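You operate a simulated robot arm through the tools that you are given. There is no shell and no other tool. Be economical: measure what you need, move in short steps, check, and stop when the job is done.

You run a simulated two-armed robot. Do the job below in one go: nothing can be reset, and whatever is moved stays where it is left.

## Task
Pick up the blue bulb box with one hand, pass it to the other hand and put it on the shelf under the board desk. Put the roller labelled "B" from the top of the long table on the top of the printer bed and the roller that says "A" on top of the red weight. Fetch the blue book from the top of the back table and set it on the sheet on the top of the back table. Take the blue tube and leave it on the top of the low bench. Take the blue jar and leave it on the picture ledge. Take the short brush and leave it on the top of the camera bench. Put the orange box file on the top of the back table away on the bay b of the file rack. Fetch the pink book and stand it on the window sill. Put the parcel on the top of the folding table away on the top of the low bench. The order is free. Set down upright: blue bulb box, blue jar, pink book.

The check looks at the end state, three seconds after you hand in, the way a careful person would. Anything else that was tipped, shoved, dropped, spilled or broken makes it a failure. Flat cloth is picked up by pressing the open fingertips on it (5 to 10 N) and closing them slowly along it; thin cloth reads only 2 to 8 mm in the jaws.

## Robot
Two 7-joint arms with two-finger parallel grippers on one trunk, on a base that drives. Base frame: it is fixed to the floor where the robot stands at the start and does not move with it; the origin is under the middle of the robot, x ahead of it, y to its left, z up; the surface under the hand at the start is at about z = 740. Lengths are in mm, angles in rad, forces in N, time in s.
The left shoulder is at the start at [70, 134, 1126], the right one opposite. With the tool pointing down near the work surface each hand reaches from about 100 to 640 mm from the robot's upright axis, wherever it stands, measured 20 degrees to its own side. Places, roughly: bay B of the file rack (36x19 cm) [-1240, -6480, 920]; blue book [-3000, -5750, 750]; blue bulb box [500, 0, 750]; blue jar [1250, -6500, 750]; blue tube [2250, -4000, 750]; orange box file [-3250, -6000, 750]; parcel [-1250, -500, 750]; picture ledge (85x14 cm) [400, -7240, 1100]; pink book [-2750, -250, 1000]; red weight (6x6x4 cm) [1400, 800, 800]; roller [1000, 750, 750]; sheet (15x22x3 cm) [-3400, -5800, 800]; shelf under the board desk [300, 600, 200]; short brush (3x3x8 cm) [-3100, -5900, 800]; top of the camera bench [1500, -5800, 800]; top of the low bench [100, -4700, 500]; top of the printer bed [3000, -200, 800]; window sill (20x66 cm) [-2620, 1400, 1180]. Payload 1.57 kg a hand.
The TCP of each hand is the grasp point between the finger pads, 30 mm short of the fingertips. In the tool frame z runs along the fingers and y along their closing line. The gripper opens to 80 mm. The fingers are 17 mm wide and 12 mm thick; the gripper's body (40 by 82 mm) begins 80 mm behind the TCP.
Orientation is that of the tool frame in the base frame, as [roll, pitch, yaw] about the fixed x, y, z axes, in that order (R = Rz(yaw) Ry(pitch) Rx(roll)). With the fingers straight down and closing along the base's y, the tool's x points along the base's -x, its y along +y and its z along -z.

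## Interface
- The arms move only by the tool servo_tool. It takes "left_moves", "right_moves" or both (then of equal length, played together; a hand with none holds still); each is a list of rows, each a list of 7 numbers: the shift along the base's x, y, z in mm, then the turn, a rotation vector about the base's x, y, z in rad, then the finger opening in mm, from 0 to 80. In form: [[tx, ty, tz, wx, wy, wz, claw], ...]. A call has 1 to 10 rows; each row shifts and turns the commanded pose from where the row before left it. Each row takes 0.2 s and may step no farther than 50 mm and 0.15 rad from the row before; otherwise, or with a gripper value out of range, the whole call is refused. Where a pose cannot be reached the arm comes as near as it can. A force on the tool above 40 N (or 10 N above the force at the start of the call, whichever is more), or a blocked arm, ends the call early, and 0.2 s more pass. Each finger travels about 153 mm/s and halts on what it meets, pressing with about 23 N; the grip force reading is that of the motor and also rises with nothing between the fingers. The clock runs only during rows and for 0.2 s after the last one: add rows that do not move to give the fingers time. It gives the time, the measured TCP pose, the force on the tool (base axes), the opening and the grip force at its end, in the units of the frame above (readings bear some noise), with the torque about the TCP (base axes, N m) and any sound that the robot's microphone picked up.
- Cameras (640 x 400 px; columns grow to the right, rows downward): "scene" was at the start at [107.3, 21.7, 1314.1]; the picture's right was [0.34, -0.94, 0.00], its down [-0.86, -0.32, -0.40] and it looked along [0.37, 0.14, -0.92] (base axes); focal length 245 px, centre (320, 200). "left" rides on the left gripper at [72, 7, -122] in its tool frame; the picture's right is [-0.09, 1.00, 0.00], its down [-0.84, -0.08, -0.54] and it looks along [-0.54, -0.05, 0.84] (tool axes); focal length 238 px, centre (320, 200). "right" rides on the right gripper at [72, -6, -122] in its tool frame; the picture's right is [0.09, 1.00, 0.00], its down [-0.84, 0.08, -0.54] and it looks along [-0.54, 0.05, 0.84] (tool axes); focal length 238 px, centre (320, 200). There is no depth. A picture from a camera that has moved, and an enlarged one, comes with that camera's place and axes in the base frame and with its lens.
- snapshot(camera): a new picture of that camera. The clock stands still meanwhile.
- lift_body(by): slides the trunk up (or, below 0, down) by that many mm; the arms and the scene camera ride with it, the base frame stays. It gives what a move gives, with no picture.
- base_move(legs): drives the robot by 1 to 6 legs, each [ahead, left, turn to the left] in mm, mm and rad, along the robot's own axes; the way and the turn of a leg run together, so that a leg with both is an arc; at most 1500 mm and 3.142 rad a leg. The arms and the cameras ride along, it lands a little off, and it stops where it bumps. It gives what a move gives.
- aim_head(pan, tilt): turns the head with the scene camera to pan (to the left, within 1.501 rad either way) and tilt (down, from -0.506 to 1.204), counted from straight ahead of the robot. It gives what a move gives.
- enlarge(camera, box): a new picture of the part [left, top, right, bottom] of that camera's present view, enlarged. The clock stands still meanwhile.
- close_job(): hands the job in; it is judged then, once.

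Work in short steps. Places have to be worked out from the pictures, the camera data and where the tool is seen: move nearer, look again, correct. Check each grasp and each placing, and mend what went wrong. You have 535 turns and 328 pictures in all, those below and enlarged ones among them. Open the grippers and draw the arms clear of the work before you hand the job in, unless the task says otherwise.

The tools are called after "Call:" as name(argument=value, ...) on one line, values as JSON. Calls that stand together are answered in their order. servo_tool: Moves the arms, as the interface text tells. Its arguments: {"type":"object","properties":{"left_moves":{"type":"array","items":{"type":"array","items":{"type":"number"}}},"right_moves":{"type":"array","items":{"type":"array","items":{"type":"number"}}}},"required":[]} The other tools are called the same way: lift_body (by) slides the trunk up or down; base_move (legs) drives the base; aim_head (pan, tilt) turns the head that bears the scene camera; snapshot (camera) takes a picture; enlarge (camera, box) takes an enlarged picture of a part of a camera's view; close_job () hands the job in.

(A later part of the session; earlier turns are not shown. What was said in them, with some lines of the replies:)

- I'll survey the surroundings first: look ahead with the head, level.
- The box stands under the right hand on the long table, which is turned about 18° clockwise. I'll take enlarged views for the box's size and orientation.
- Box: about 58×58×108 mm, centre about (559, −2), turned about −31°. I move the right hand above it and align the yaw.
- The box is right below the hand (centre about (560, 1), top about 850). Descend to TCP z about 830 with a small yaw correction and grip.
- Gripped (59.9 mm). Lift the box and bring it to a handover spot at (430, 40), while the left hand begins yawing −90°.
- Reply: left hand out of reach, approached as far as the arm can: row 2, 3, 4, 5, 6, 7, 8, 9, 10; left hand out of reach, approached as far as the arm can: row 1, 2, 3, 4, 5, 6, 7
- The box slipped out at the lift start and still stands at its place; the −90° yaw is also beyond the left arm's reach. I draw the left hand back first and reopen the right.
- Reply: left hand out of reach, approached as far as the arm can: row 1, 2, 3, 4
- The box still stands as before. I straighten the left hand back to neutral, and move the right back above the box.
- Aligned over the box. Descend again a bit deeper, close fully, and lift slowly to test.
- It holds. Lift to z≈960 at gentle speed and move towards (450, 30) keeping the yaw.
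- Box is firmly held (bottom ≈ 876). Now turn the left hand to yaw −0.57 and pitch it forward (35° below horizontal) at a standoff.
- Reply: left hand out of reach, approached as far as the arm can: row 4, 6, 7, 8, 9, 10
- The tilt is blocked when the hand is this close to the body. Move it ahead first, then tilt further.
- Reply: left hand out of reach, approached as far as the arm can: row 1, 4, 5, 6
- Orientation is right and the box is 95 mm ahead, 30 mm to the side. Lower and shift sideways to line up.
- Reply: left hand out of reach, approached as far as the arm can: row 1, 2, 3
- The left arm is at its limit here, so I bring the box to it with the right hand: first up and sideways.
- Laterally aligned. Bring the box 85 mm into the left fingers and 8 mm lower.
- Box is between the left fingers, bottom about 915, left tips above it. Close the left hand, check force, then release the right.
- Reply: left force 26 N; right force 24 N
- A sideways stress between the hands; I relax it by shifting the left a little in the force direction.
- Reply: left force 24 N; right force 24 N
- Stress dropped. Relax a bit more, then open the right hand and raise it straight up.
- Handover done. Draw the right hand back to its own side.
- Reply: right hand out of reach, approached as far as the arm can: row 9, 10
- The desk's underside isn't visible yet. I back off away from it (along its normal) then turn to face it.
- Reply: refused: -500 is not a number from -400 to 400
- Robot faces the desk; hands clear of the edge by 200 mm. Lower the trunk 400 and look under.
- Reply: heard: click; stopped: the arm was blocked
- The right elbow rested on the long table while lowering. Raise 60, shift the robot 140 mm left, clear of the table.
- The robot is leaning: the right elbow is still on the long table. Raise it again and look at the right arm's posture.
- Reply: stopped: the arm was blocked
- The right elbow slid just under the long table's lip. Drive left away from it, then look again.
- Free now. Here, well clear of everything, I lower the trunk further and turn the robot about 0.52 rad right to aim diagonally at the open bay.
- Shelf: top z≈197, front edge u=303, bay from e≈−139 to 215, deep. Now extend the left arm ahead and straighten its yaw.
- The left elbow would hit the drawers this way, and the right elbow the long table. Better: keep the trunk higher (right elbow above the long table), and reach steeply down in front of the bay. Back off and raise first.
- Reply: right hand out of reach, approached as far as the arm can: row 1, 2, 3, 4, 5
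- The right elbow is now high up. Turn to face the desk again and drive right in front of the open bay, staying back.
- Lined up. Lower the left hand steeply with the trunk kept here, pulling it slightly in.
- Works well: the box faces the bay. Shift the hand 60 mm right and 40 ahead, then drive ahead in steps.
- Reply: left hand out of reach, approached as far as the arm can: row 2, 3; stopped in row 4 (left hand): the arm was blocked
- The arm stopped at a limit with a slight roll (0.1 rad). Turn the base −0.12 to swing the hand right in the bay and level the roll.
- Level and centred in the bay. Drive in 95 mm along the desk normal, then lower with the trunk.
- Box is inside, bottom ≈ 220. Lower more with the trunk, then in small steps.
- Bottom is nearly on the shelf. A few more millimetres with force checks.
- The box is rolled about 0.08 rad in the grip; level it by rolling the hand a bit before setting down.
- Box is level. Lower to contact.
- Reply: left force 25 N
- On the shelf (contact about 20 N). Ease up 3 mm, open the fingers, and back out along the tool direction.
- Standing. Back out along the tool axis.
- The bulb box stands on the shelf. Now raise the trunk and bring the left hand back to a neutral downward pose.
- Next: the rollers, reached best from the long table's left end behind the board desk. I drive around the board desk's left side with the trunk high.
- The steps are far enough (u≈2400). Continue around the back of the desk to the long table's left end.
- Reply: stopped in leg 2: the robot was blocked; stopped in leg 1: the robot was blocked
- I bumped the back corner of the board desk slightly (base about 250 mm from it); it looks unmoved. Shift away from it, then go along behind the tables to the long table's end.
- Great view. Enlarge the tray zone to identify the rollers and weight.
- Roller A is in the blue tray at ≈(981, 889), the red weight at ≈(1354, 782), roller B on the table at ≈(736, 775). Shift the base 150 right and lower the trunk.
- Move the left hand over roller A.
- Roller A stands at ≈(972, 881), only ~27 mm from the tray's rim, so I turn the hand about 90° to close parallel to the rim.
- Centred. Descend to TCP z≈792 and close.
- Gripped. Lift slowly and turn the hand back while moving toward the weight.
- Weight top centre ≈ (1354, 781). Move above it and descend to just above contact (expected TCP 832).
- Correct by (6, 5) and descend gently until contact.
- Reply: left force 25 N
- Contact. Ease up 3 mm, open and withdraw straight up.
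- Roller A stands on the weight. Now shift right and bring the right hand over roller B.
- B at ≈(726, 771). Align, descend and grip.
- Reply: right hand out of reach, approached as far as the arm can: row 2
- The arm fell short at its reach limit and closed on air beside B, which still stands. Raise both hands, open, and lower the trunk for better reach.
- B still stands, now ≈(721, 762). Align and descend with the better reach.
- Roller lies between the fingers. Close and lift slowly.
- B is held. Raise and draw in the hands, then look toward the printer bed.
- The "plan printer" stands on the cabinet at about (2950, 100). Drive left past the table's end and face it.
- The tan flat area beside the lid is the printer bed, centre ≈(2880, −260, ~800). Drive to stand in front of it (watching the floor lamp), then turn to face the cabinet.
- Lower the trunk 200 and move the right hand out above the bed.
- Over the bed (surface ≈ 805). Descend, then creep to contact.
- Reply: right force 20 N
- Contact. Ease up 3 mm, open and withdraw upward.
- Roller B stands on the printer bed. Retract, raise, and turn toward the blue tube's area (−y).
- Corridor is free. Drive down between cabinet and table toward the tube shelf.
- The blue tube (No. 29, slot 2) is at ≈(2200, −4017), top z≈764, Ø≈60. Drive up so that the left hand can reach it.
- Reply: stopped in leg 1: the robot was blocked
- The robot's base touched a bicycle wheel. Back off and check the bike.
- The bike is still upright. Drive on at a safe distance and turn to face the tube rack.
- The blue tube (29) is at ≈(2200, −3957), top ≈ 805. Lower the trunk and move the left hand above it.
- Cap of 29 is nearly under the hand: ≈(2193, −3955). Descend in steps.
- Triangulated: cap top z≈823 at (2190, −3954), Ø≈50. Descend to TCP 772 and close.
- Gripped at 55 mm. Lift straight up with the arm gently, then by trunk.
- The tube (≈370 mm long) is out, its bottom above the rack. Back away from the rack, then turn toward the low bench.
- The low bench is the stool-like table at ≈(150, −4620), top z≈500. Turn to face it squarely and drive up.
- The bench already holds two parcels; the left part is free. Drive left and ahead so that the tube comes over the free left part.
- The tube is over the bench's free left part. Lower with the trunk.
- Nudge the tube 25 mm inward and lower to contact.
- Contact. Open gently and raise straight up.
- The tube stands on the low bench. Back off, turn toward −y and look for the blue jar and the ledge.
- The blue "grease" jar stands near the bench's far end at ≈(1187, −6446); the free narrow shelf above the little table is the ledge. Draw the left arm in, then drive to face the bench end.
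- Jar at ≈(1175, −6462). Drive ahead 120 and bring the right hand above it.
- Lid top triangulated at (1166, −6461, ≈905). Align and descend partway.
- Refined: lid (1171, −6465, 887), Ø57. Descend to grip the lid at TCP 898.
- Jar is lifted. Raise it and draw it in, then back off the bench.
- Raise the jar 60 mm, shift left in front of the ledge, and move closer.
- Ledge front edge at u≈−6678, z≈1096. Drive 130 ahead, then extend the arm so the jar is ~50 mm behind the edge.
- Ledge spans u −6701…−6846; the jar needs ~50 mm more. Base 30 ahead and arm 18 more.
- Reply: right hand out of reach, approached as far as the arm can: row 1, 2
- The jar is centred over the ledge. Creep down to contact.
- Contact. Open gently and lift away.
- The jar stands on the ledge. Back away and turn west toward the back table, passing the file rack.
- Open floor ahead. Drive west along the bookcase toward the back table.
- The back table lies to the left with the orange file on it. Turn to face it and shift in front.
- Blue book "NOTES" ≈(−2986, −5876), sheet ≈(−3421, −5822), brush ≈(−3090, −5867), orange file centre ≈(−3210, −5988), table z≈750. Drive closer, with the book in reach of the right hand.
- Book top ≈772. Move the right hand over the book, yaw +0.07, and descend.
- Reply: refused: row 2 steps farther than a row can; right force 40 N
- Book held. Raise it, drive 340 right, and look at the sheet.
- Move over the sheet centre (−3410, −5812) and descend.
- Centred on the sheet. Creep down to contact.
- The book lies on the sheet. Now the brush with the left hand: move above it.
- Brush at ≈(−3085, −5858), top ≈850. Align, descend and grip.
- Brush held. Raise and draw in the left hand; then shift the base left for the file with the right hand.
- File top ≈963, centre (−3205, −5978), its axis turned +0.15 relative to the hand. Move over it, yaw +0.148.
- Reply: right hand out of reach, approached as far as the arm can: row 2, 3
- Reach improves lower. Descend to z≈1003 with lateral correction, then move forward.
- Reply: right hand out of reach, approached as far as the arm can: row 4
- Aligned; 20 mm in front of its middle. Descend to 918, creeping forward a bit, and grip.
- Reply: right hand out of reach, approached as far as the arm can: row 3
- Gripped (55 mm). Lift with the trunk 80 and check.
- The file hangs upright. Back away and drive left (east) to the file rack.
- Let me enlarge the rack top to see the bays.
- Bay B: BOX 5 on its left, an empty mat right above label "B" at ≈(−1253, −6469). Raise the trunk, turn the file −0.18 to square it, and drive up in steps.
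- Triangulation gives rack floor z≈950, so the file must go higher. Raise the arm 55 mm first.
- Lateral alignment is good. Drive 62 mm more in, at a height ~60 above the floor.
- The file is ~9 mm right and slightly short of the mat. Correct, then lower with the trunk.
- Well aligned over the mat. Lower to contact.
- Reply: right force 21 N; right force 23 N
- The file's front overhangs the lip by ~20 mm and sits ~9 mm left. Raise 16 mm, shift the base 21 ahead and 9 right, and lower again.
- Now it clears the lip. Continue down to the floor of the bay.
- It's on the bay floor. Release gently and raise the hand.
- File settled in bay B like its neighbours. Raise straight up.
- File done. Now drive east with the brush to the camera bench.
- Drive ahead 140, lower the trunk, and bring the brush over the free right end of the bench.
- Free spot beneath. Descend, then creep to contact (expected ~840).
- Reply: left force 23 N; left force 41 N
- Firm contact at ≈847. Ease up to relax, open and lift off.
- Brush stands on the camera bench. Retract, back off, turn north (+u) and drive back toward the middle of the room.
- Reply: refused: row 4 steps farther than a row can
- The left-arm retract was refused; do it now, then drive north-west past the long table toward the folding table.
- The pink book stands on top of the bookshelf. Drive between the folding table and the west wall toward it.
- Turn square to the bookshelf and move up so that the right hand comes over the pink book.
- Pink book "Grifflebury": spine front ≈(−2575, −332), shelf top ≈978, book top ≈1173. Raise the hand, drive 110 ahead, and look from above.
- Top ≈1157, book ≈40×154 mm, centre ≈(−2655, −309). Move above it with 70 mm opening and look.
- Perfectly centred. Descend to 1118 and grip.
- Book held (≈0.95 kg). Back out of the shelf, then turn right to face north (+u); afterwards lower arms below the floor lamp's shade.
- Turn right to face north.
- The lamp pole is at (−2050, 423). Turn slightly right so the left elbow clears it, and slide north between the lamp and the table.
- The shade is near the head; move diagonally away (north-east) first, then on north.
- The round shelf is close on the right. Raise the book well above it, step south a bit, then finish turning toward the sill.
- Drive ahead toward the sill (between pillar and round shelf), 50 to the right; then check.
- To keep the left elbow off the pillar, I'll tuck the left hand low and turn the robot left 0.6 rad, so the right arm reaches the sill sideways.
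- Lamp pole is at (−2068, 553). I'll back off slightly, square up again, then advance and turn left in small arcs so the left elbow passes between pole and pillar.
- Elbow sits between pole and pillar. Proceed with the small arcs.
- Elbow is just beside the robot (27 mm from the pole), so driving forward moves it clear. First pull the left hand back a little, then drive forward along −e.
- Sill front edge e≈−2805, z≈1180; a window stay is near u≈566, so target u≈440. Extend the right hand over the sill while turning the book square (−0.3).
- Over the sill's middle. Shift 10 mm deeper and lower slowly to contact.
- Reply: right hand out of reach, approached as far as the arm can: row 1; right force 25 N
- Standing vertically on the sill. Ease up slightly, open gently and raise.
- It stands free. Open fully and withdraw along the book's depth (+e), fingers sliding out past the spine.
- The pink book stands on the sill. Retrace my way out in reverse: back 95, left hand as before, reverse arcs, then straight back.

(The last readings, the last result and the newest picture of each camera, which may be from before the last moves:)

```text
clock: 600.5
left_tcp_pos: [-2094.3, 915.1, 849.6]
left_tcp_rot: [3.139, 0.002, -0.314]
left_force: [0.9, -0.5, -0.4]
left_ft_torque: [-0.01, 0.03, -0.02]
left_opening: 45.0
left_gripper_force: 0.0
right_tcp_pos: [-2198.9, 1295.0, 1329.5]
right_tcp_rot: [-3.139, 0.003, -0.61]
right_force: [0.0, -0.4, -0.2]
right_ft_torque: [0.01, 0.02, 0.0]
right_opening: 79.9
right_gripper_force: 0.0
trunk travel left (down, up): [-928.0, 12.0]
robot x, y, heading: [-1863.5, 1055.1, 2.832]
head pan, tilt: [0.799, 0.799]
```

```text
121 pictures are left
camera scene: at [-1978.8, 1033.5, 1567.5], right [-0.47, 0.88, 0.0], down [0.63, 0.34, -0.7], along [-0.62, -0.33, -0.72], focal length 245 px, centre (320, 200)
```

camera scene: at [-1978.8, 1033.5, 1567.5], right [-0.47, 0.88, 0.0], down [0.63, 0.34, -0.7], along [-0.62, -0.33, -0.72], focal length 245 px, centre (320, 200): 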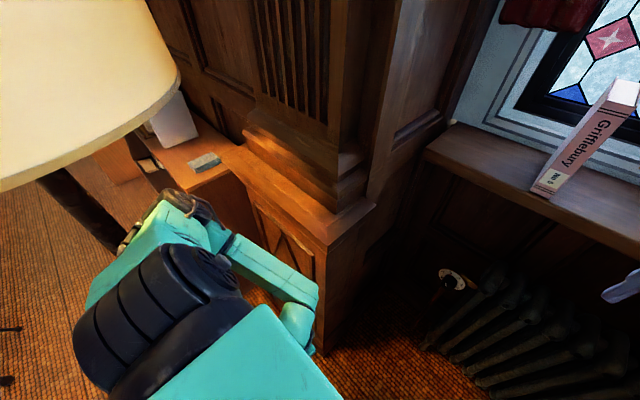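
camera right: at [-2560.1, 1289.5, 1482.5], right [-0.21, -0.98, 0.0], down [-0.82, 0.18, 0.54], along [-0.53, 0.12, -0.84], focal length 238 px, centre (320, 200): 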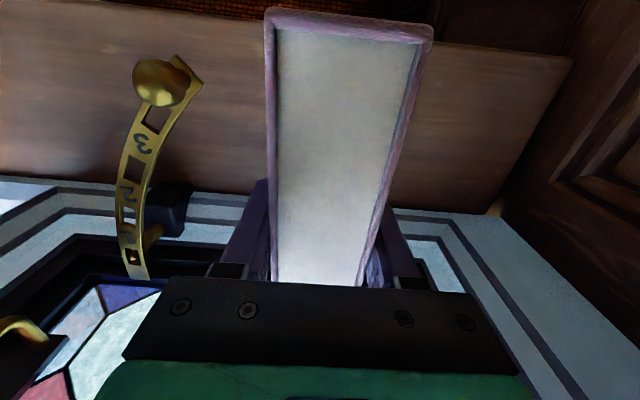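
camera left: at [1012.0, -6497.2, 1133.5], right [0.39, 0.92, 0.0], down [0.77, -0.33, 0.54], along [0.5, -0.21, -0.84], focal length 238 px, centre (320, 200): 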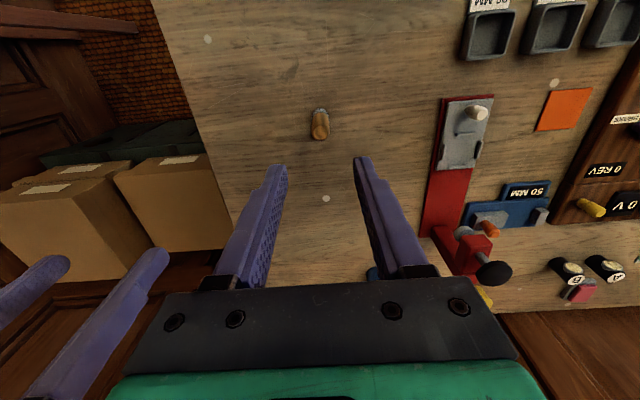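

Back straight out to e≈−1480, lower the trunk, and turn around to face the folding table side.

Call:
base_move(legs=[[-610, 0, 0]])

Call:
lift_body(by=-150)

Call:
servo_tool(left_moves=[[0, 0, 40, 0, 0, 0, 80], [0, 0, 40, 0, 0, 0, 80], [0, 0, 40, 0, 0, 0, 80], [0, 0, 40, 0, 0, 0, 80], [0, 0, 40, 0, 0, 0, 80], [0, 0, 40, 0, 0, 0, 80]], right_moves=[[0, 0, 0, 0, 0, 0.1, 80], [0, 0, 0, 0, 0, 0.1, 80], [0, 0, 0, 0, 0, 0.1, 80], [0, 0, 0, 0, 0, 0, 80], [0, 0, 0, 0, 0, 0, 80], [0, 0, 0, 0, 0, 0, 80]])

Call:
base_move(legs=[[0, 0, -1.57], [0, 0, -1.57]])

Call:
aim_head(pan=-0.9, tilt=0.6)

Call:
snapshot(camera="scene")

```text
clock: 603.9
left_tcp_pos: [-1515.9, 728.5, 849.3]
left_tcp_rot: [3.137, 0.001, -0.313]
left_force: [-0.3, 0.0, 0.4]
left_ft_torque: [0.05, 0.0, 0.01]
left_opening: 45.2
left_gripper_force: 0.1
right_tcp_pos: [-1620.3, 1109.5, 1330.4]
right_tcp_rot: [-3.138, -0.001, -0.611]
right_force: [-0.1, 0.1, 0.1]
right_ft_torque: [0.03, -0.04, 0.0]
right_opening: 80.3
right_gripper_force: 0.1
trunk travel left (down, up): [-928.0, 12.0]
robot x, y, heading: [-1284.5, 868.6, 2.826]
head pan, tilt: [0.799, 0.799]
```

```text
clock: 605.6
left_tcp_pos: [-1514.0, 728.1, 700.4]
left_tcp_rot: [3.139, 0.001, -0.314]
left_force: [0.0, -0.8, -0.3]
left_ft_torque: [0.0, 0.0, 0.01]
left_opening: 45.0
left_gripper_force: 0.0
right_tcp_pos: [-1619.7, 1108.5, 1179.6]
right_tcp_rot: [-3.141, 0.0, -0.609]
right_force: [-0.6, 0.1, -0.2]
right_ft_torque: [-0.06, 0.0, 0.0]
right_opening: 80.0
right_gripper_force: 0.0
trunk travel left (down, up): [-778.0, 162.0]
robot x, y, heading: [-1281.4, 868.6, 2.825]
head pan, tilt: [0.799, 0.799]
```

```text
clock: 607.0
left_tcp_pos: [-1542.7, 737.5, 878.9]
left_tcp_rot: [3.139, 0.0, -0.316]
left_force: [0.1, 0.3, 0.1]
left_ft_torque: [-0.03, 0.0, 0.01]
left_opening: 80.0
left_gripper_force: 0.1
left hand out of reach, approached as far as the arm can: row 4, 5, 6
right_tcp_pos: [-1619.2, 1109.0, 1179.6]
right_tcp_rot: [-3.139, 0.0, -0.311]
right_force: [0.1, 0.5, -0.1]
right_ft_torque: [0.0, -0.03, 0.0]
right_opening: 80.1
right_gripper_force: 0.0
trunk travel left (down, up): [-778.0, 162.0]
robot x, y, heading: [-1281.5, 866.4, 2.828]
head pan, tilt: [0.799, 0.799]
```

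```text
clock: 615.1
left_tcp_pos: [-1024.5, 1000.0, 878.5]
left_tcp_rot: [3.141, 0.0, 2.84]
left_force: [-0.1, -0.1, 0.4]
left_ft_torque: [0.0, -0.01, 0.02]
left_opening: 80.1
left_gripper_force: 0.0
right_tcp_pos: [-943.4, 630.4, 1179.9]
right_tcp_rot: [-3.137, 0.001, 2.843]
right_force: [0.6, -1.1, -0.9]
right_ft_torque: [0.02, 0.0, 0.04]
right_opening: 79.9
right_gripper_force: 0.0
trunk travel left (down, up): [-778.0, 162.0]
robot x, y, heading: [-1283.7, 868.3, -0.299]
head pan, tilt: [0.799, 0.799]
```

```text
clock: 616.8
left_tcp_pos: [-1024.5, 1001.3, 878.1]
left_tcp_rot: [3.139, 0.003, 2.841]
left_force: [-0.1, 0.1, -0.1]
left_ft_torque: [-0.01, -0.01, 0.05]
left_opening: 79.7
left_gripper_force: 0.0
right_tcp_pos: [-942.8, 629.9, 1178.2]
right_tcp_rot: [-3.139, 0.0, 2.843]
right_force: [1.1, -0.8, 0.2]
right_ft_torque: [-0.05, -0.05, -0.02]
right_opening: 80.0
right_gripper_force: 0.0
trunk travel left (down, up): [-778.0, 162.0]
robot x, y, heading: [-1281.0, 868.4, -0.299]
head pan, tilt: [-0.901, 0.6]
```

```text
120 pictures are left
camera scene: at [-1200.6, 771.6, 1434.3], right [-0.93, -0.36, 0.0], down [-0.21, 0.53, -0.82], along [0.3, -0.77, -0.57], focal length 245 px, centre (320, 200)
```

scene: 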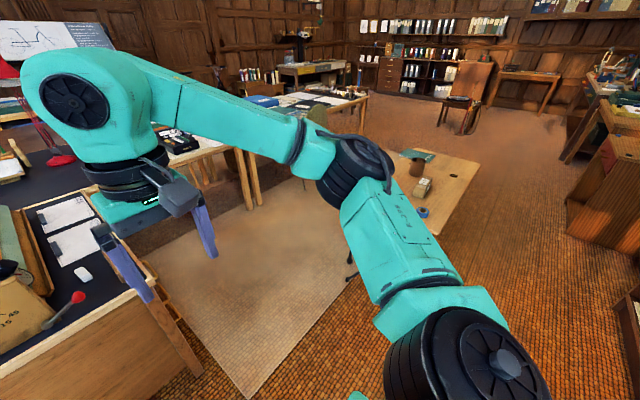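

Drive back a bit and then sideways south along the folding table's west side.

Call:
base_move(legs=[[-120, 0, 0], [0, -1450, 0]])

Call:
aim_head(pan=0.1, tilt=0.8)

Call:
snapshot(camera="scene")

```text
clock: 624.8
left_tcp_pos: [-1559.9, -335.5, 878.7]
left_tcp_rot: [3.139, 0.002, 2.846]
left_force: [-0.2, 0.1, 0.2]
left_ft_torque: [0.01, 0.0, 0.01]
left_opening: 80.2
left_gripper_force: 0.0
right_tcp_pos: [-1475.7, -704.4, 1180.5]
right_tcp_rot: [-3.138, 0.0, 2.848]
right_force: [0.0, 0.0, -0.7]
right_ft_torque: [-0.02, 0.01, 0.02]
right_opening: 80.0
right_gripper_force: 0.0
trunk travel left (down, up): [-778.0, 162.0]
robot x, y, heading: [-1818.6, -472.7, -0.293]
head pan, tilt: [-0.901, 0.6]
```

```text
clock: 626.0
left_tcp_pos: [-1558.3, -335.0, 879.4]
left_tcp_rot: [3.138, 0.002, 2.846]
left_force: [-0.1, -0.6, -0.3]
left_ft_torque: [-0.01, -0.03, 0.0]
left_opening: 80.2
left_gripper_force: 0.0
right_tcp_pos: [-1475.9, -705.4, 1181.1]
right_tcp_rot: [-3.14, 0.001, 2.849]
right_force: [-0.9, -0.3, 0.4]
right_ft_torque: [-0.02, 0.01, 0.01]
right_opening: 80.0
right_gripper_force: 0.1
trunk travel left (down, up): [-778.0, 162.0]
robot x, y, heading: [-1815.9, -465.7, -0.291]
head pan, tilt: [0.099, 0.799]
```

```text
119 pictures are left
camera scene: at [-1687.9, -498.4, 1417.4], right [-0.19, -0.98, 0.0], down [-0.7, 0.14, -0.7], along [0.68, -0.13, -0.72], focal length 245 px, centre (320, 200)
```

scene: 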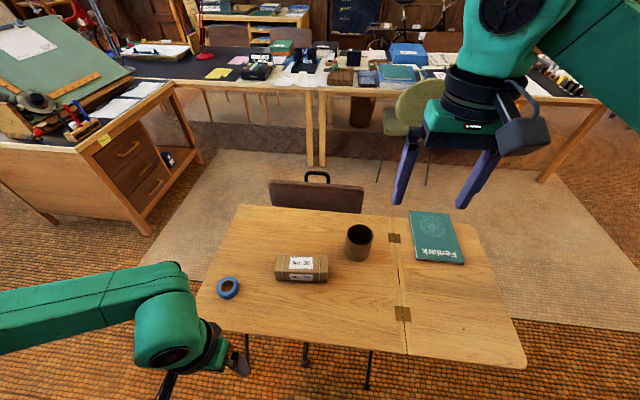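

The parcel (≈145×55 mm) lies at ≈(−1335, −512), long side along the table. I bring the left hand over it, turning +1.6 rad to close across its width.

Call:
servo_tool(left_moves=[[15, -5, 15, 0, 0, 0.05, 80], [22, -17, 15, 0, 0, 0.15, 80], [22, -17, 10, 0, 0, 0.15, 80], [24, -20, 0, 0, 0, 0.15, 80], [24, -20, 0, 0, 0, 0.15, 80], [24, -20, 0, 0, 0, 0.15, 80], [24, -20, 0, 0, 0, 0.15, 80], [24, -20, 0, 0, 0, 0.15, 80], [24, -20, 0, 0, 0, 0.15, 80], [20, -18, 0, 0, 0, 0.15, 80]])

Call:
servo_tool(left_moves=[[0, 0, 0, 0, 0, 0.15, 80], [0, 0, 0, 0, 0, 0.1, 80], [0, 0, 0, 0, 0, 0, 80]])

Call:
snapshot(camera="left")

```text
clock: 628.2
left_tcp_pos: [-1336.0, -513.2, 918.5]
left_tcp_rot: [3.137, 0.002, -2.034]
left_force: [-0.3, 0.1, 0.5]
left_ft_torque: [0.02, 0.01, 0.02]
left_opening: 80.1
left_gripper_force: 0.0
right_tcp_pos: [-1475.5, -705.5, 1178.7]
right_tcp_rot: [-3.139, 0.0, 2.846]
right_force: [-0.2, -0.2, -0.4]
right_ft_torque: [0.0, 0.01, 0.04]
right_opening: 80.1
right_gripper_force: 0.1
trunk travel left (down, up): [-778.0, 162.0]
robot x, y, heading: [-1817.8, -470.2, -0.294]
head pan, tilt: [0.099, 0.799]
```

```text
clock: 629.0
left_tcp_pos: [-1337.6, -513.1, 919.9]
left_tcp_rot: [3.139, 0.0, -1.784]
left_force: [0.3, 0.4, 0.2]
left_ft_torque: [-0.02, -0.01, 0.01]
left_opening: 80.0
left_gripper_force: 0.1
right_tcp_pos: [-1476.2, -704.0, 1180.6]
right_tcp_rot: [-3.137, 0.001, 2.847]
right_force: [-0.1, 0.3, 0.1]
right_ft_torque: [0.01, -0.01, 0.02]
right_opening: 80.2
right_gripper_force: 0.1
trunk travel left (down, up): [-778.0, 162.0]
robot x, y, heading: [-1816.4, -469.8, -0.292]
head pan, tilt: [0.099, 0.799]
```

```text
118 pictures are left
camera left: at [-1358.5, -580.5, 1041.7], right [-0.95, 0.3, 0.0], down [0.26, 0.8, 0.54], along [0.16, 0.52, -0.84], focal length 238 px, centre (320, 200)
```

left: 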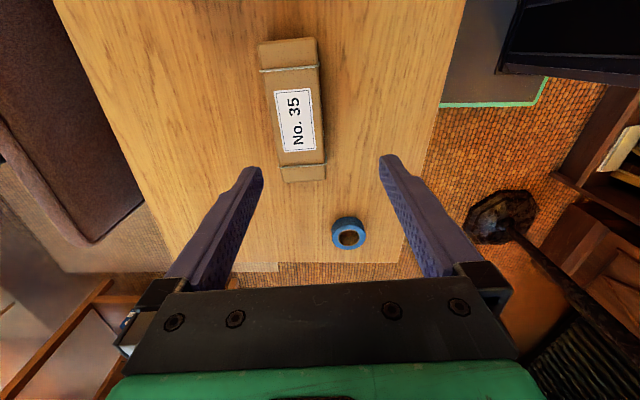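

Call:
servo_tool(left_moves=[[10, -8, -20, 0, 0, 0, 80], [10, -9, -30, 0, 0, 0, 80], [0, 0, -20, 0, 0, 0, 80]])

Call:
snapshot(camera="left")

```text
clock: 629.9
left_tcp_pos: [-1317.0, -527.7, 850.4]
left_tcp_rot: [3.139, -0.001, -1.788]
left_force: [1.4, 1.1, -0.7]
left_ft_torque: [0.03, -0.01, 0.02]
left_opening: 80.0
left_gripper_force: 0.0
right_tcp_pos: [-1475.0, -704.5, 1180.6]
right_tcp_rot: [-3.137, 0.0, 2.848]
right_force: [0.9, -0.3, -0.5]
right_ft_torque: [0.03, 0.02, -0.01]
right_opening: 80.1
right_gripper_force: 0.0
trunk travel left (down, up): [-778.0, 162.0]
robot x, y, heading: [-1816.7, -469.6, -0.294]
head pan, tilt: [0.099, 0.799]
```

```text
117 pictures are left
camera left: at [-1338.9, -597.1, 971.4], right [-0.95, 0.3, 0.0], down [0.26, 0.8, 0.54], along [0.16, 0.52, -0.84], focal length 238 px, centre (320, 200)
```

left: 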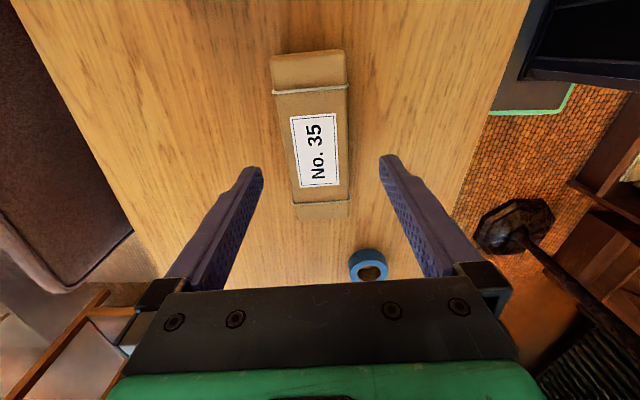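

Call:
servo_tool(left_moves=[[0, 0, -30, 0, 0, 0, 80], [0, 0, -25, 0, 0, 0, 80], [0, 0, -12, 0, 0, 0, 80], [0, 0, -6, 0, 0, 0, 80], [0, 0, 0, 0, 0, 0, 80]])

Call:
snapshot(camera="left")

```text
clock: 631.0
left_tcp_pos: [-1317.2, -527.8, 776.5]
left_tcp_rot: [3.137, 0.002, -1.787]
left_force: [0.4, 0.2, -0.6]
left_ft_torque: [0.01, -0.01, 0.01]
left_opening: 80.2
left_gripper_force: 0.1
right_tcp_pos: [-1475.2, -705.1, 1179.7]
right_tcp_rot: [-3.14, 0.0, 2.849]
right_force: [0.9, 0.3, -0.3]
right_ft_torque: [0.01, 0.0, 0.03]
right_opening: 80.3
right_gripper_force: 0.1
trunk travel left (down, up): [-778.0, 162.0]
robot x, y, heading: [-1817.7, -469.0, -0.296]
head pan, tilt: [0.099, 0.799]
```

```text
116 pictures are left
camera left: at [-1339.3, -597.2, 898.5], right [-0.95, 0.3, 0.0], down [0.26, 0.8, 0.54], along [0.16, 0.52, -0.84], focal length 238 px, centre (320, 200)
```

left: 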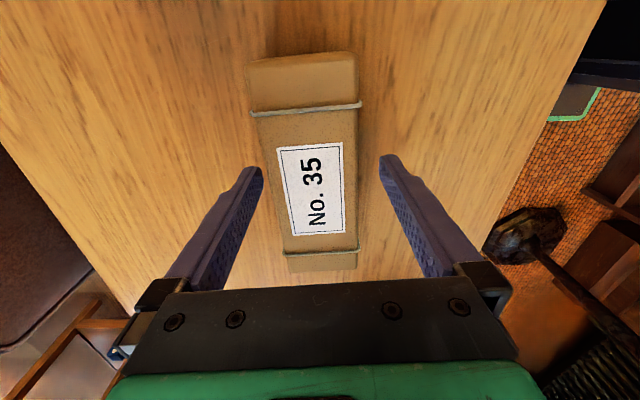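

Call:
servo_tool(left_moves=[[0, 0, -5, 0, 0, 0, 80], [0, 0, 0, 0, 0, 0, 60], [0, 0, 0, 0, 0, 0, 40], [0, 0, 0, 0, 0, 0, 0], [0, 0, 0, 0, 0, 0, 0]])

Call:
servo_tool(left_moves=[[0, 0, 5, 0, 0, 0, 0], [0, 0, 10, 0, 0, 0, 0], [0, 0, 20, 0, 0, 0, 0], [0, 0, 30, 0, 0, 0, 0], [0, 0, 40, 0, 0, 0, 0], [0, 0, 40, 0, 0, 0, 0]])

Call:
snapshot(camera="left")

```text
clock: 632.2
left_tcp_pos: [-1317.0, -528.3, 771.3]
left_tcp_rot: [3.138, 0.003, -1.787]
left_force: [2.1, -0.6, 0.0]
left_ft_torque: [-0.1, -0.04, -0.03]
left_opening: 59.8
left_gripper_force: 22.7
right_tcp_pos: [-1475.5, -705.5, 1179.3]
right_tcp_rot: [-3.138, 0.0, 2.848]
right_force: [-1.1, -0.1, -0.3]
right_ft_torque: [-0.01, 0.0, 0.0]
right_opening: 80.1
right_gripper_force: 0.0
trunk travel left (down, up): [-778.0, 162.0]
robot x, y, heading: [-1821.2, -468.6, -0.295]
head pan, tilt: [0.099, 0.799]
```

```text
clock: 633.6
left_tcp_pos: [-1316.9, -529.2, 917.0]
left_tcp_rot: [3.138, 0.001, -1.788]
left_force: [-0.2, -0.3, -3.3]
left_ft_torque: [-0.03, 0.02, 0.0]
left_opening: 59.8
left_gripper_force: 23.4
right_tcp_pos: [-1476.9, -705.1, 1179.2]
right_tcp_rot: [-3.14, 0.0, 2.848]
right_force: [-0.7, -0.4, -0.7]
right_ft_torque: [-0.03, -0.02, -0.01]
right_opening: 80.2
right_gripper_force: 0.1
trunk travel left (down, up): [-778.0, 162.0]
robot x, y, heading: [-1820.5, -469.4, -0.291]
head pan, tilt: [0.099, 0.799]
```

```text
115 pictures are left
camera left: at [-1338.7, -597.8, 1039.3], right [-0.95, 0.3, 0.0], down [0.26, 0.8, 0.54], along [0.16, 0.52, -0.84], focal length 238 px, centre (320, 200)
```

left: 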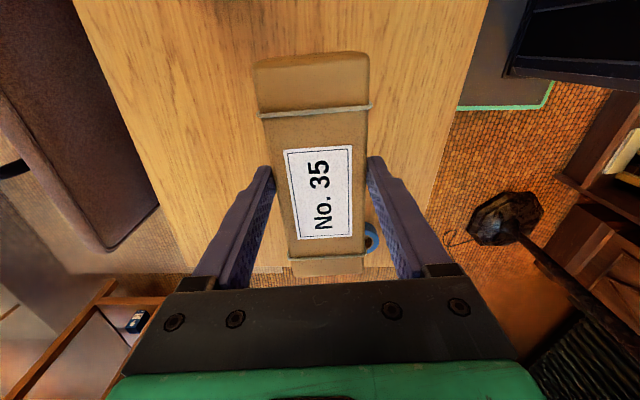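

Parcel held. Raise, then drive south and east around to the low bench's west side.

Call:
lift_body(by=120)

Call:
base_move(legs=[[-20, 0, 0], [0, -760, 0], [690, -300, 0], [600, -650, 0], [0, -700, 0]])

Call:
aim_head(pan=-0.3, tilt=0.45)

Call:
snapshot(camera="scene")

```text
clock: 635.1
left_tcp_pos: [-1317.1, -528.9, 1035.6]
left_tcp_rot: [3.138, 0.002, -1.787]
left_force: [0.3, -0.2, -4.0]
left_ft_torque: [-0.05, 0.02, -0.02]
left_opening: 60.0
left_gripper_force: 23.0
right_tcp_pos: [-1474.3, -706.2, 1299.6]
right_tcp_rot: [-3.138, -0.002, 2.847]
right_force: [0.9, -0.1, 0.7]
right_ft_torque: [-0.01, -0.02, -0.03]
right_opening: 80.0
right_gripper_force: 0.1
trunk travel left (down, up): [-898.0, 42.0]
robot x, y, heading: [-1817.1, -470.4, -0.289]
head pan, tilt: [0.099, 0.799]
```

```text
clock: 651.0
left_tcp_pos: [-782.3, -3193.8, 1036.0]
left_tcp_rot: [3.139, 0.0, -1.785]
left_force: [0.6, -0.1, -4.1]
left_ft_torque: [-0.05, 0.02, 0.0]
left_opening: 59.8
left_gripper_force: 23.1
right_tcp_pos: [-941.1, -3370.3, 1298.8]
right_tcp_rot: [-3.138, -0.001, 2.852]
right_force: [0.1, 0.4, -0.6]
right_ft_torque: [-0.02, -0.02, 0.05]
right_opening: 80.0
right_gripper_force: 0.1
trunk travel left (down, up): [-898.0, 42.0]
robot x, y, heading: [-1281.8, -3138.1, -0.295]
head pan, tilt: [0.099, 0.799]
```

```text
clock: 651.9
left_tcp_pos: [-783.1, -3195.1, 1036.1]
left_tcp_rot: [3.138, 0.003, -1.785]
left_force: [0.1, 0.4, -3.0]
left_ft_torque: [-0.06, -0.03, 0.02]
left_opening: 59.5
left_gripper_force: 23.2
right_tcp_pos: [-940.7, -3370.4, 1299.2]
right_tcp_rot: [-3.141, -0.001, 2.851]
right_force: [0.1, -0.1, 0.3]
right_ft_torque: [-0.03, -0.01, -0.03]
right_opening: 79.9
right_gripper_force: 0.0
trunk travel left (down, up): [-898.0, 42.0]
robot x, y, heading: [-1284.0, -3133.4, -0.289]
head pan, tilt: [-0.3, 0.45]
```

```text
114 pictures are left
camera scene: at [-1155.7, -3201.3, 1567.7], right [-0.56, -0.83, 0.0], down [-0.36, 0.24, -0.9], along [0.75, -0.5, -0.44], focal length 245 px, centre (320, 200)
```

scene: 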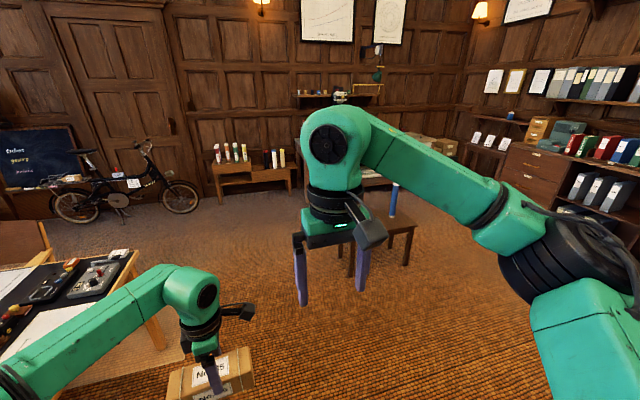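

Bike, jar and tube are all fine. Drive up to the bench's west side.

Call:
base_move(legs=[[600, -600, 0], [450, -300, 0]])

Call:
aim_head(pan=-0.1, tilt=0.75)

Call:
snapshot(camera="scene")

```text
clock: 659.1
left_tcp_pos: [-26.9, -4344.3, 1036.9]
left_tcp_rot: [3.141, -0.002, -1.778]
left_force: [-0.1, -0.2, -4.1]
left_ft_torque: [-0.06, 0.01, -0.01]
left_opening: 59.5
left_gripper_force: 22.9
right_tcp_pos: [-185.4, -4521.7, 1299.6]
right_tcp_rot: [-3.138, 0.0, 2.858]
right_force: [-0.2, 0.0, 0.4]
right_ft_torque: [0.0, 0.0, 0.01]
right_opening: 79.9
right_gripper_force: 0.0
trunk travel left (down, up): [-898.0, 42.0]
robot x, y, heading: [-527.9, -4289.9, -0.286]
head pan, tilt: [-0.3, 0.45]
```

```text
clock: 659.9
left_tcp_pos: [-28.2, -4344.8, 1035.8]
left_tcp_rot: [3.138, 0.003, -1.777]
left_force: [-1.4, -0.4, -3.8]
left_ft_torque: [-0.05, -0.01, 0.02]
left_opening: 59.7
left_gripper_force: 23.3
right_tcp_pos: [-184.4, -4521.8, 1299.8]
right_tcp_rot: [-3.141, 0.001, 2.859]
right_force: [0.4, 0.0, -0.8]
right_ft_torque: [0.01, 0.01, -0.02]
right_opening: 80.1
right_gripper_force: 0.0
trunk travel left (down, up): [-898.0, 42.0]
robot x, y, heading: [-527.2, -4291.8, -0.283]
head pan, tilt: [-0.099, 0.75]
```

```text
113 pictures are left
camera scene: at [-401.0, -4334.4, 1541.4], right [-0.38, -0.93, 0.0], down [-0.63, 0.26, -0.73], along [0.68, -0.27, -0.68], focal length 245 px, centre (320, 200)
```

scene: 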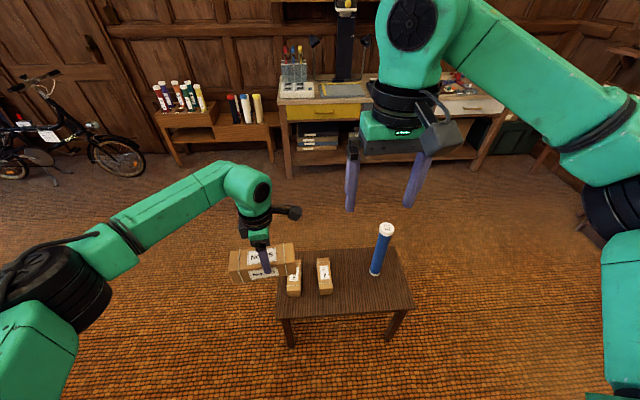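

There is a ~200 mm gap between the tube and parcel No. 21. Drive up, then turn the parcel to lie like the others.

Call:
base_move(legs=[[215, -295, -0.025]])

Call:
servo_tool(left_moves=[[0, 0, 0, 0, 0, -0.14, 0], [0, 0, 0, 0, 0, -0.14, 0], [0, 0, 0, 0, 0, -0.14, 0], [0, 0, 0, 0, 0, -0.14, 0], [0, 0, 0, 0, 0, -0.14, 0], [0, 0, 0, 0, 0, -0.14, 0], [0, 0, 0, 0, 0, -0.14, 0], [0, 0, 0, 0, 0, -0.14, 0], [0, 0, 0, 0, 0, -0.14, 0], [0, 0, 0, 0, 0, -0.14, 0]])

Call:
servo_tool(left_moves=[[0, 0, 0, 0, 0, -0.14, 0], [0, 0, 0, 0, 0, -0.13, 0], [0, 0, 0, 0, 0, 0, 0]])

Call:
snapshot(camera="left")

Call:
snapshot(camera="scene")

```text
clock: 662.2
left_tcp_pos: [88.4, -4699.7, 1035.9]
left_tcp_rot: [3.138, 0.001, -1.802]
left_force: [-0.2, 0.1, -4.2]
left_ft_torque: [-0.05, -0.02, 0.01]
left_opening: 59.6
left_gripper_force: 23.3
right_tcp_pos: [-73.8, -4872.6, 1299.0]
right_tcp_rot: [-3.136, 0.001, 2.83]
right_force: [0.1, 0.4, -0.9]
right_ft_torque: [-0.03, 0.01, 0.01]
right_opening: 79.9
right_gripper_force: 0.2
trunk travel left (down, up): [-898.0, 42.0]
robot x, y, heading: [-410.7, -4636.1, -0.31]
head pan, tilt: [-0.099, 0.75]
```

```text
clock: 664.4
left_tcp_pos: [89.6, -4702.1, 1035.2]
left_tcp_rot: [3.137, 0.0, 3.076]
left_force: [0.2, -0.2, -3.3]
left_ft_torque: [-0.02, 0.0, 0.01]
left_opening: 60.0
left_gripper_force: 23.2
right_tcp_pos: [-73.3, -4875.9, 1299.1]
right_tcp_rot: [-3.137, -0.001, 2.831]
right_force: [-0.4, 0.2, 0.2]
right_ft_torque: [0.02, 0.0, 0.02]
right_opening: 79.7
right_gripper_force: 0.0
trunk travel left (down, up): [-898.0, 42.0]
robot x, y, heading: [-410.8, -4632.1, -0.316]
head pan, tilt: [-0.099, 0.75]
```

```text
clock: 665.2
left_tcp_pos: [89.6, -4702.0, 1035.8]
left_tcp_rot: [3.137, 0.002, 2.805]
left_force: [-0.4, 0.0, -4.1]
left_ft_torque: [0.01, 0.05, 0.0]
left_opening: 59.6
left_gripper_force: 22.7
right_tcp_pos: [-71.8, -4875.4, 1300.0]
right_tcp_rot: [-3.138, 0.001, 2.83]
right_force: [0.8, -0.1, -0.2]
right_ft_torque: [-0.02, -0.01, 0.0]
right_opening: 79.9
right_gripper_force: 0.2
trunk travel left (down, up): [-898.0, 42.0]
robot x, y, heading: [-409.5, -4635.6, -0.311]
head pan, tilt: [-0.099, 0.75]
```

```text
112 pictures are left
camera left: at [23.7, -4672.4, 1158.3], right [0.41, 0.91, 0.0], down [0.76, -0.35, 0.54], along [0.49, -0.22, -0.84], focal length 238 px, centre (320, 200)
```

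left: 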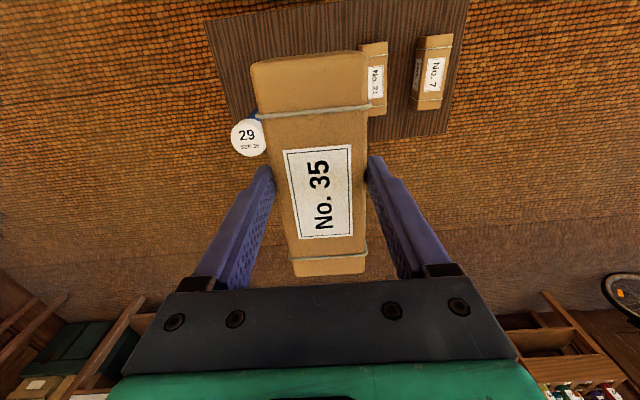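

```text
111 pictures are left
camera scene: at [-283.3, -4681.2, 1541.3], right [-0.4, -0.92, 0.0], down [-0.63, 0.27, -0.73], along [0.67, -0.29, -0.68], focal length 245 px, centre (320, 200)
```

scene: 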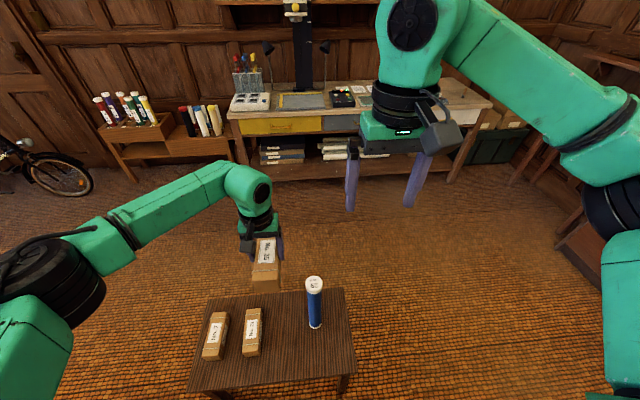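

Shift the parcel slightly to the middle of the gap, then lower with the trunk.

Call:
servo_tool(left_moves=[[18, 0, 0, 0, 0, 0.01, 0], [18, -1, 0, 0, 0, 0.01, 0], [0, 0, 0, 0, 0, 0, 0]])

Call:
lift_body(by=-330)

Call:
snapshot(camera="left")

Call:
snapshot(camera="scene")

```text
clock: 666.0
left_tcp_pos: [126.6, -4703.1, 1035.0]
left_tcp_rot: [3.137, 0.003, 2.827]
left_force: [-0.1, -0.2, -3.9]
left_ft_torque: [-0.02, 0.04, -0.01]
left_opening: 59.8
left_gripper_force: 22.5
right_tcp_pos: [-71.9, -4874.6, 1300.4]
right_tcp_rot: [-3.139, 0.0, 2.832]
right_force: [-0.1, -0.1, 0.6]
right_ft_torque: [-0.01, 0.02, -0.02]
right_opening: 79.8
right_gripper_force: 0.0
trunk travel left (down, up): [-898.0, 42.0]
robot x, y, heading: [-408.8, -4634.7, -0.316]
head pan, tilt: [-0.099, 0.75]
```

```text
clock: 669.3
left_tcp_pos: [125.8, -4702.7, 705.2]
left_tcp_rot: [3.139, 0.002, 2.828]
left_force: [0.2, 0.4, -3.9]
left_ft_torque: [-0.03, 0.07, -0.01]
left_opening: 59.7
left_gripper_force: 23.1
right_tcp_pos: [-72.4, -4875.3, 968.9]
right_tcp_rot: [-3.138, -0.001, 2.831]
right_force: [-0.2, 0.1, 0.1]
right_ft_torque: [-0.01, -0.03, -0.05]
right_opening: 80.1
right_gripper_force: 0.1
trunk travel left (down, up): [-568.0, 372.0]
robot x, y, heading: [-408.1, -4629.1, -0.313]
head pan, tilt: [-0.099, 0.75]
```

```text
110 pictures are left
camera left: at [59.3, -4674.5, 828.3], right [0.39, 0.92, 0.0], down [0.77, -0.33, 0.54], along [0.5, -0.21, -0.84], focal length 238 px, centre (320, 200)
```

left: 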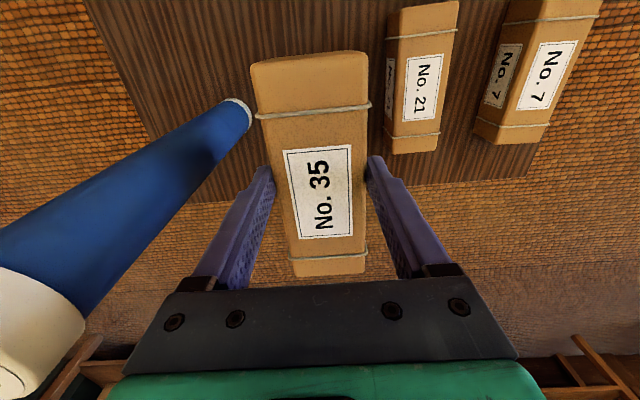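

```text
109 pictures are left
camera scene: at [-283.6, -4681.1, 1211.4], right [-0.4, -0.92, 0.0], down [-0.63, 0.27, -0.73], along [0.67, -0.29, -0.68], focal length 245 px, centre (320, 200)
```

scene: 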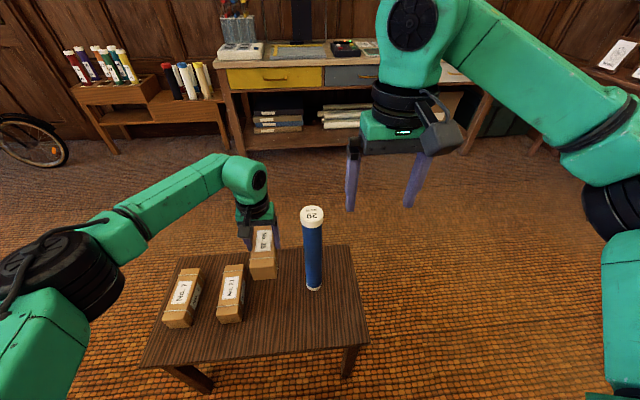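

Spot checks out inside the bench. Lower further.

Call:
lift_body(by=-205)

Call:
snapshot(camera="left")

Call:
snapshot(camera="scene")

```text
clock: 671.5
left_tcp_pos: [126.1, -4704.4, 502.8]
left_tcp_rot: [3.14, 0.006, 2.829]
left_force: [-0.5, -1.4, 15.9]
left_ft_torque: [-0.58, 0.12, 0.04]
left_opening: 59.8
left_gripper_force: 22.6
right_tcp_pos: [-74.3, -4873.5, 766.0]
right_tcp_rot: [-3.141, 0.004, 2.831]
right_force: [-0.5, -0.3, 0.0]
right_ft_torque: [0.01, 0.0, 0.0]
right_opening: 80.1
right_gripper_force: 0.1
trunk travel left (down, up): [-363.0, 577.0]
robot x, y, heading: [-409.9, -4631.2, -0.315]
head pan, tilt: [-0.099, 0.75]
```

```text
108 pictures are left
camera left: at [57.3, -4674.8, 624.8], right [0.4, 0.92, 0.0], down [0.77, -0.33, 0.55], along [0.5, -0.21, -0.84], focal length 238 px, centre (320, 200)
```

left: 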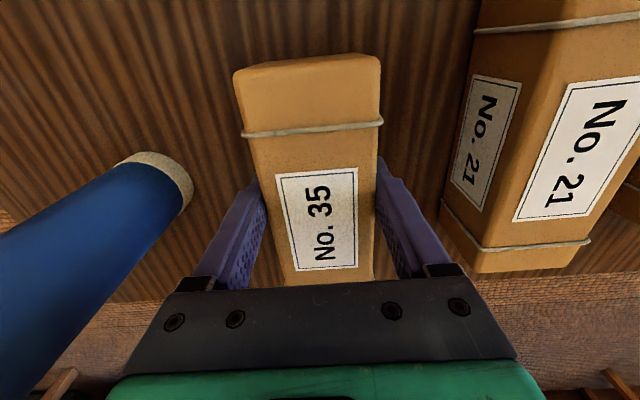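

```text
107 pictures are left
camera scene: at [-286.7, -4680.8, 1006.7], right [-0.4, -0.92, 0.0], down [-0.62, 0.27, -0.73], along [0.67, -0.29, -0.68], focal length 245 px, centre (320, 200)
```

scene: 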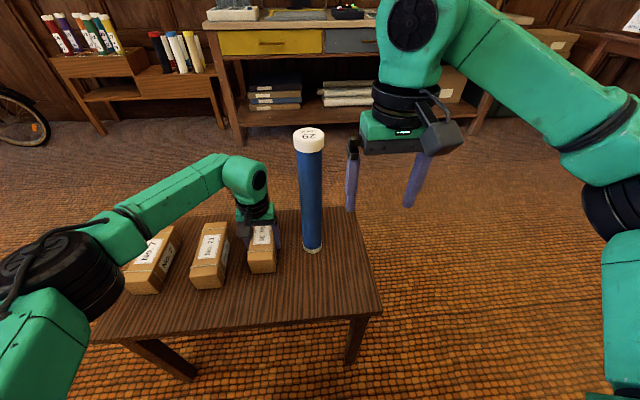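

Contact already (≈20 N); the bench is a bit higher than estimated. Ease, open, and rise straight up.

Call:
lift_body(by=2)

Call:
servo_tool(left_moves=[[0, 0, 0, 0, 0, 0, 64], [0, 0, 0, 0, 0, 0, 70], [0, 0, 0, 0, 0, 0, 78], [0, 0, 0, 0, 0, 0, 78]])

Call:
lift_body(by=400)

Call:
snapshot(camera="left")

Call:
snapshot(camera="scene")

```text
clock: 672.0
left_tcp_pos: [124.4, -4703.7, 502.1]
left_tcp_rot: [3.139, 0.002, 2.827]
left_force: [-1.3, -2.6, 3.7]
left_ft_torque: [-0.56, -0.51, -0.35]
left_opening: 60.0
left_gripper_force: 23.2
right_tcp_pos: [-72.8, -4874.7, 767.7]
right_tcp_rot: [-3.139, 0.002, 2.831]
right_force: [-0.7, -0.2, 0.5]
right_ft_torque: [-0.01, 0.0, 0.03]
right_opening: 80.3
right_gripper_force: 0.1
trunk travel left (down, up): [-365.0, 575.0]
robot x, y, heading: [-406.3, -4635.0, -0.31]
head pan, tilt: [-0.099, 0.75]
```

```text
clock: 673.0
left_tcp_pos: [126.5, -4702.2, 502.7]
left_tcp_rot: [3.138, 0.001, 2.827]
left_force: [-0.1, -0.2, -1.6]
left_ft_torque: [-0.03, 0.01, 0.02]
left_opening: 78.0
left_gripper_force: 0.0
right_tcp_pos: [-72.2, -4874.8, 767.3]
right_tcp_rot: [-3.137, 0.002, 2.831]
right_force: [0.0, -0.4, 0.8]
right_ft_torque: [0.02, -0.01, -0.01]
right_opening: 80.1
right_gripper_force: 0.1
trunk travel left (down, up): [-365.0, 575.0]
robot x, y, heading: [-409.1, -4632.6, -0.312]
head pan, tilt: [-0.099, 0.75]
```

```text
clock: 676.9
left_tcp_pos: [125.4, -4702.6, 902.1]
left_tcp_rot: [3.137, 0.003, 2.827]
left_force: [0.3, -0.7, 0.2]
left_ft_torque: [-0.01, -0.01, 0.01]
left_opening: 78.0
left_gripper_force: 0.1
right_tcp_pos: [-73.5, -4875.9, 1166.3]
right_tcp_rot: [-3.138, -0.001, 2.83]
right_force: [-0.5, -0.5, -0.9]
right_ft_torque: [0.02, -0.02, 0.0]
right_opening: 80.1
right_gripper_force: 0.0
trunk travel left (down, up): [-765.0, 175.0]
robot x, y, heading: [-409.2, -4630.4, -0.311]
head pan, tilt: [-0.099, 0.75]
```

```text
106 pictures are left
camera left: at [59.0, -4674.5, 1025.5], right [0.39, 0.92, 0.0], down [0.77, -0.33, 0.54], along [0.5, -0.21, -0.84], focal length 238 px, centre (320, 200)
```

left: 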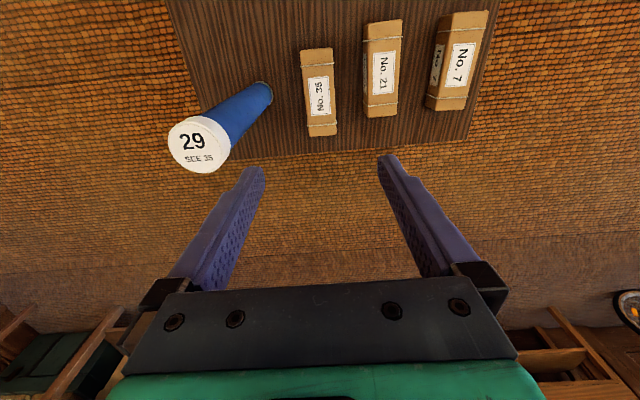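

```text
105 pictures are left
camera scene: at [-284.2, -4681.1, 1408.4], right [-0.4, -0.92, 0.0], down [-0.63, 0.27, -0.73], along [0.67, -0.29, -0.68], focal length 245 px, centre (320, 200)
```

scene: 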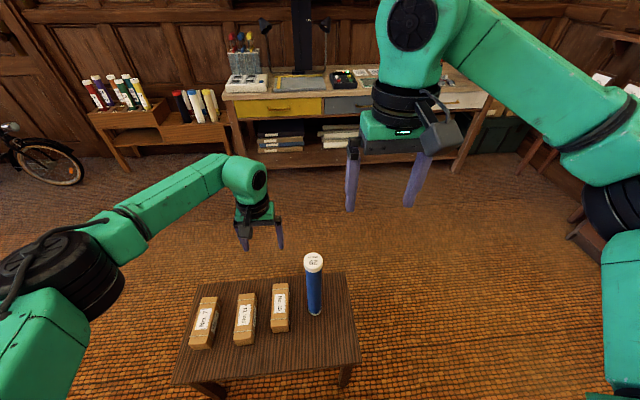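

All three parcels and the tube stand properly. Back away with both grippers open so the arms are clear.

Call:
base_move(legs=[[-400, 0, 0]])

Call:
snapshot(camera="scene")

```text
clock: 679.3
left_tcp_pos: [-250.2, -4582.8, 902.2]
left_tcp_rot: [3.138, -0.001, 2.829]
left_force: [0.2, -0.7, -0.1]
left_ft_torque: [-0.04, -0.01, -0.02]
left_opening: 78.0
left_gripper_force: 0.0
right_tcp_pos: [-449.2, -4754.3, 1166.2]
right_tcp_rot: [-3.139, 0.001, 2.832]
right_force: [0.0, -0.2, 0.8]
right_ft_torque: [-0.01, 0.01, 0.0]
right_opening: 80.2
right_gripper_force: 0.1
trunk travel left (down, up): [-765.0, 175.0]
robot x, y, heading: [-788.2, -4516.9, -0.31]
head pan, tilt: [-0.099, 0.75]
```

```text
104 pictures are left
camera scene: at [-660.3, -4560.0, 1408.3], right [-0.4, -0.92, 0.0], down [-0.63, 0.27, -0.73], along [0.67, -0.29, -0.68], focal length 245 px, centre (320, 200)
```

scene: 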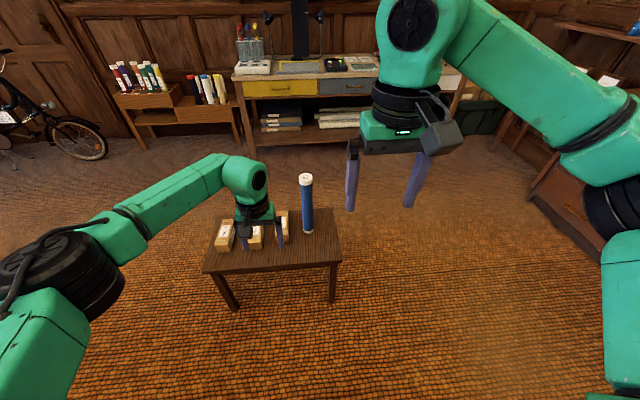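

Every item is in its place, the grippers are open and the arms are clear, so I hand the job in.

Call:
close_job()

```text
The job is handed in.
```

I put every item where the task asked and handed the job in; I don't have the check's verdict. Along the way the robot touched three things, any of which the check could count as a shove:
- **Long table:** the right elbow rested on its edge and briefly caught under the lip.
- **Board desk:** the base bumped its back corner.
- **Bicycle:** the base bumped a wheel of the black one. It was still upright in the last picture, but I could not rule out that it shifted.

The blue bulb box, blue jar and pink book were upright when I last saw them.
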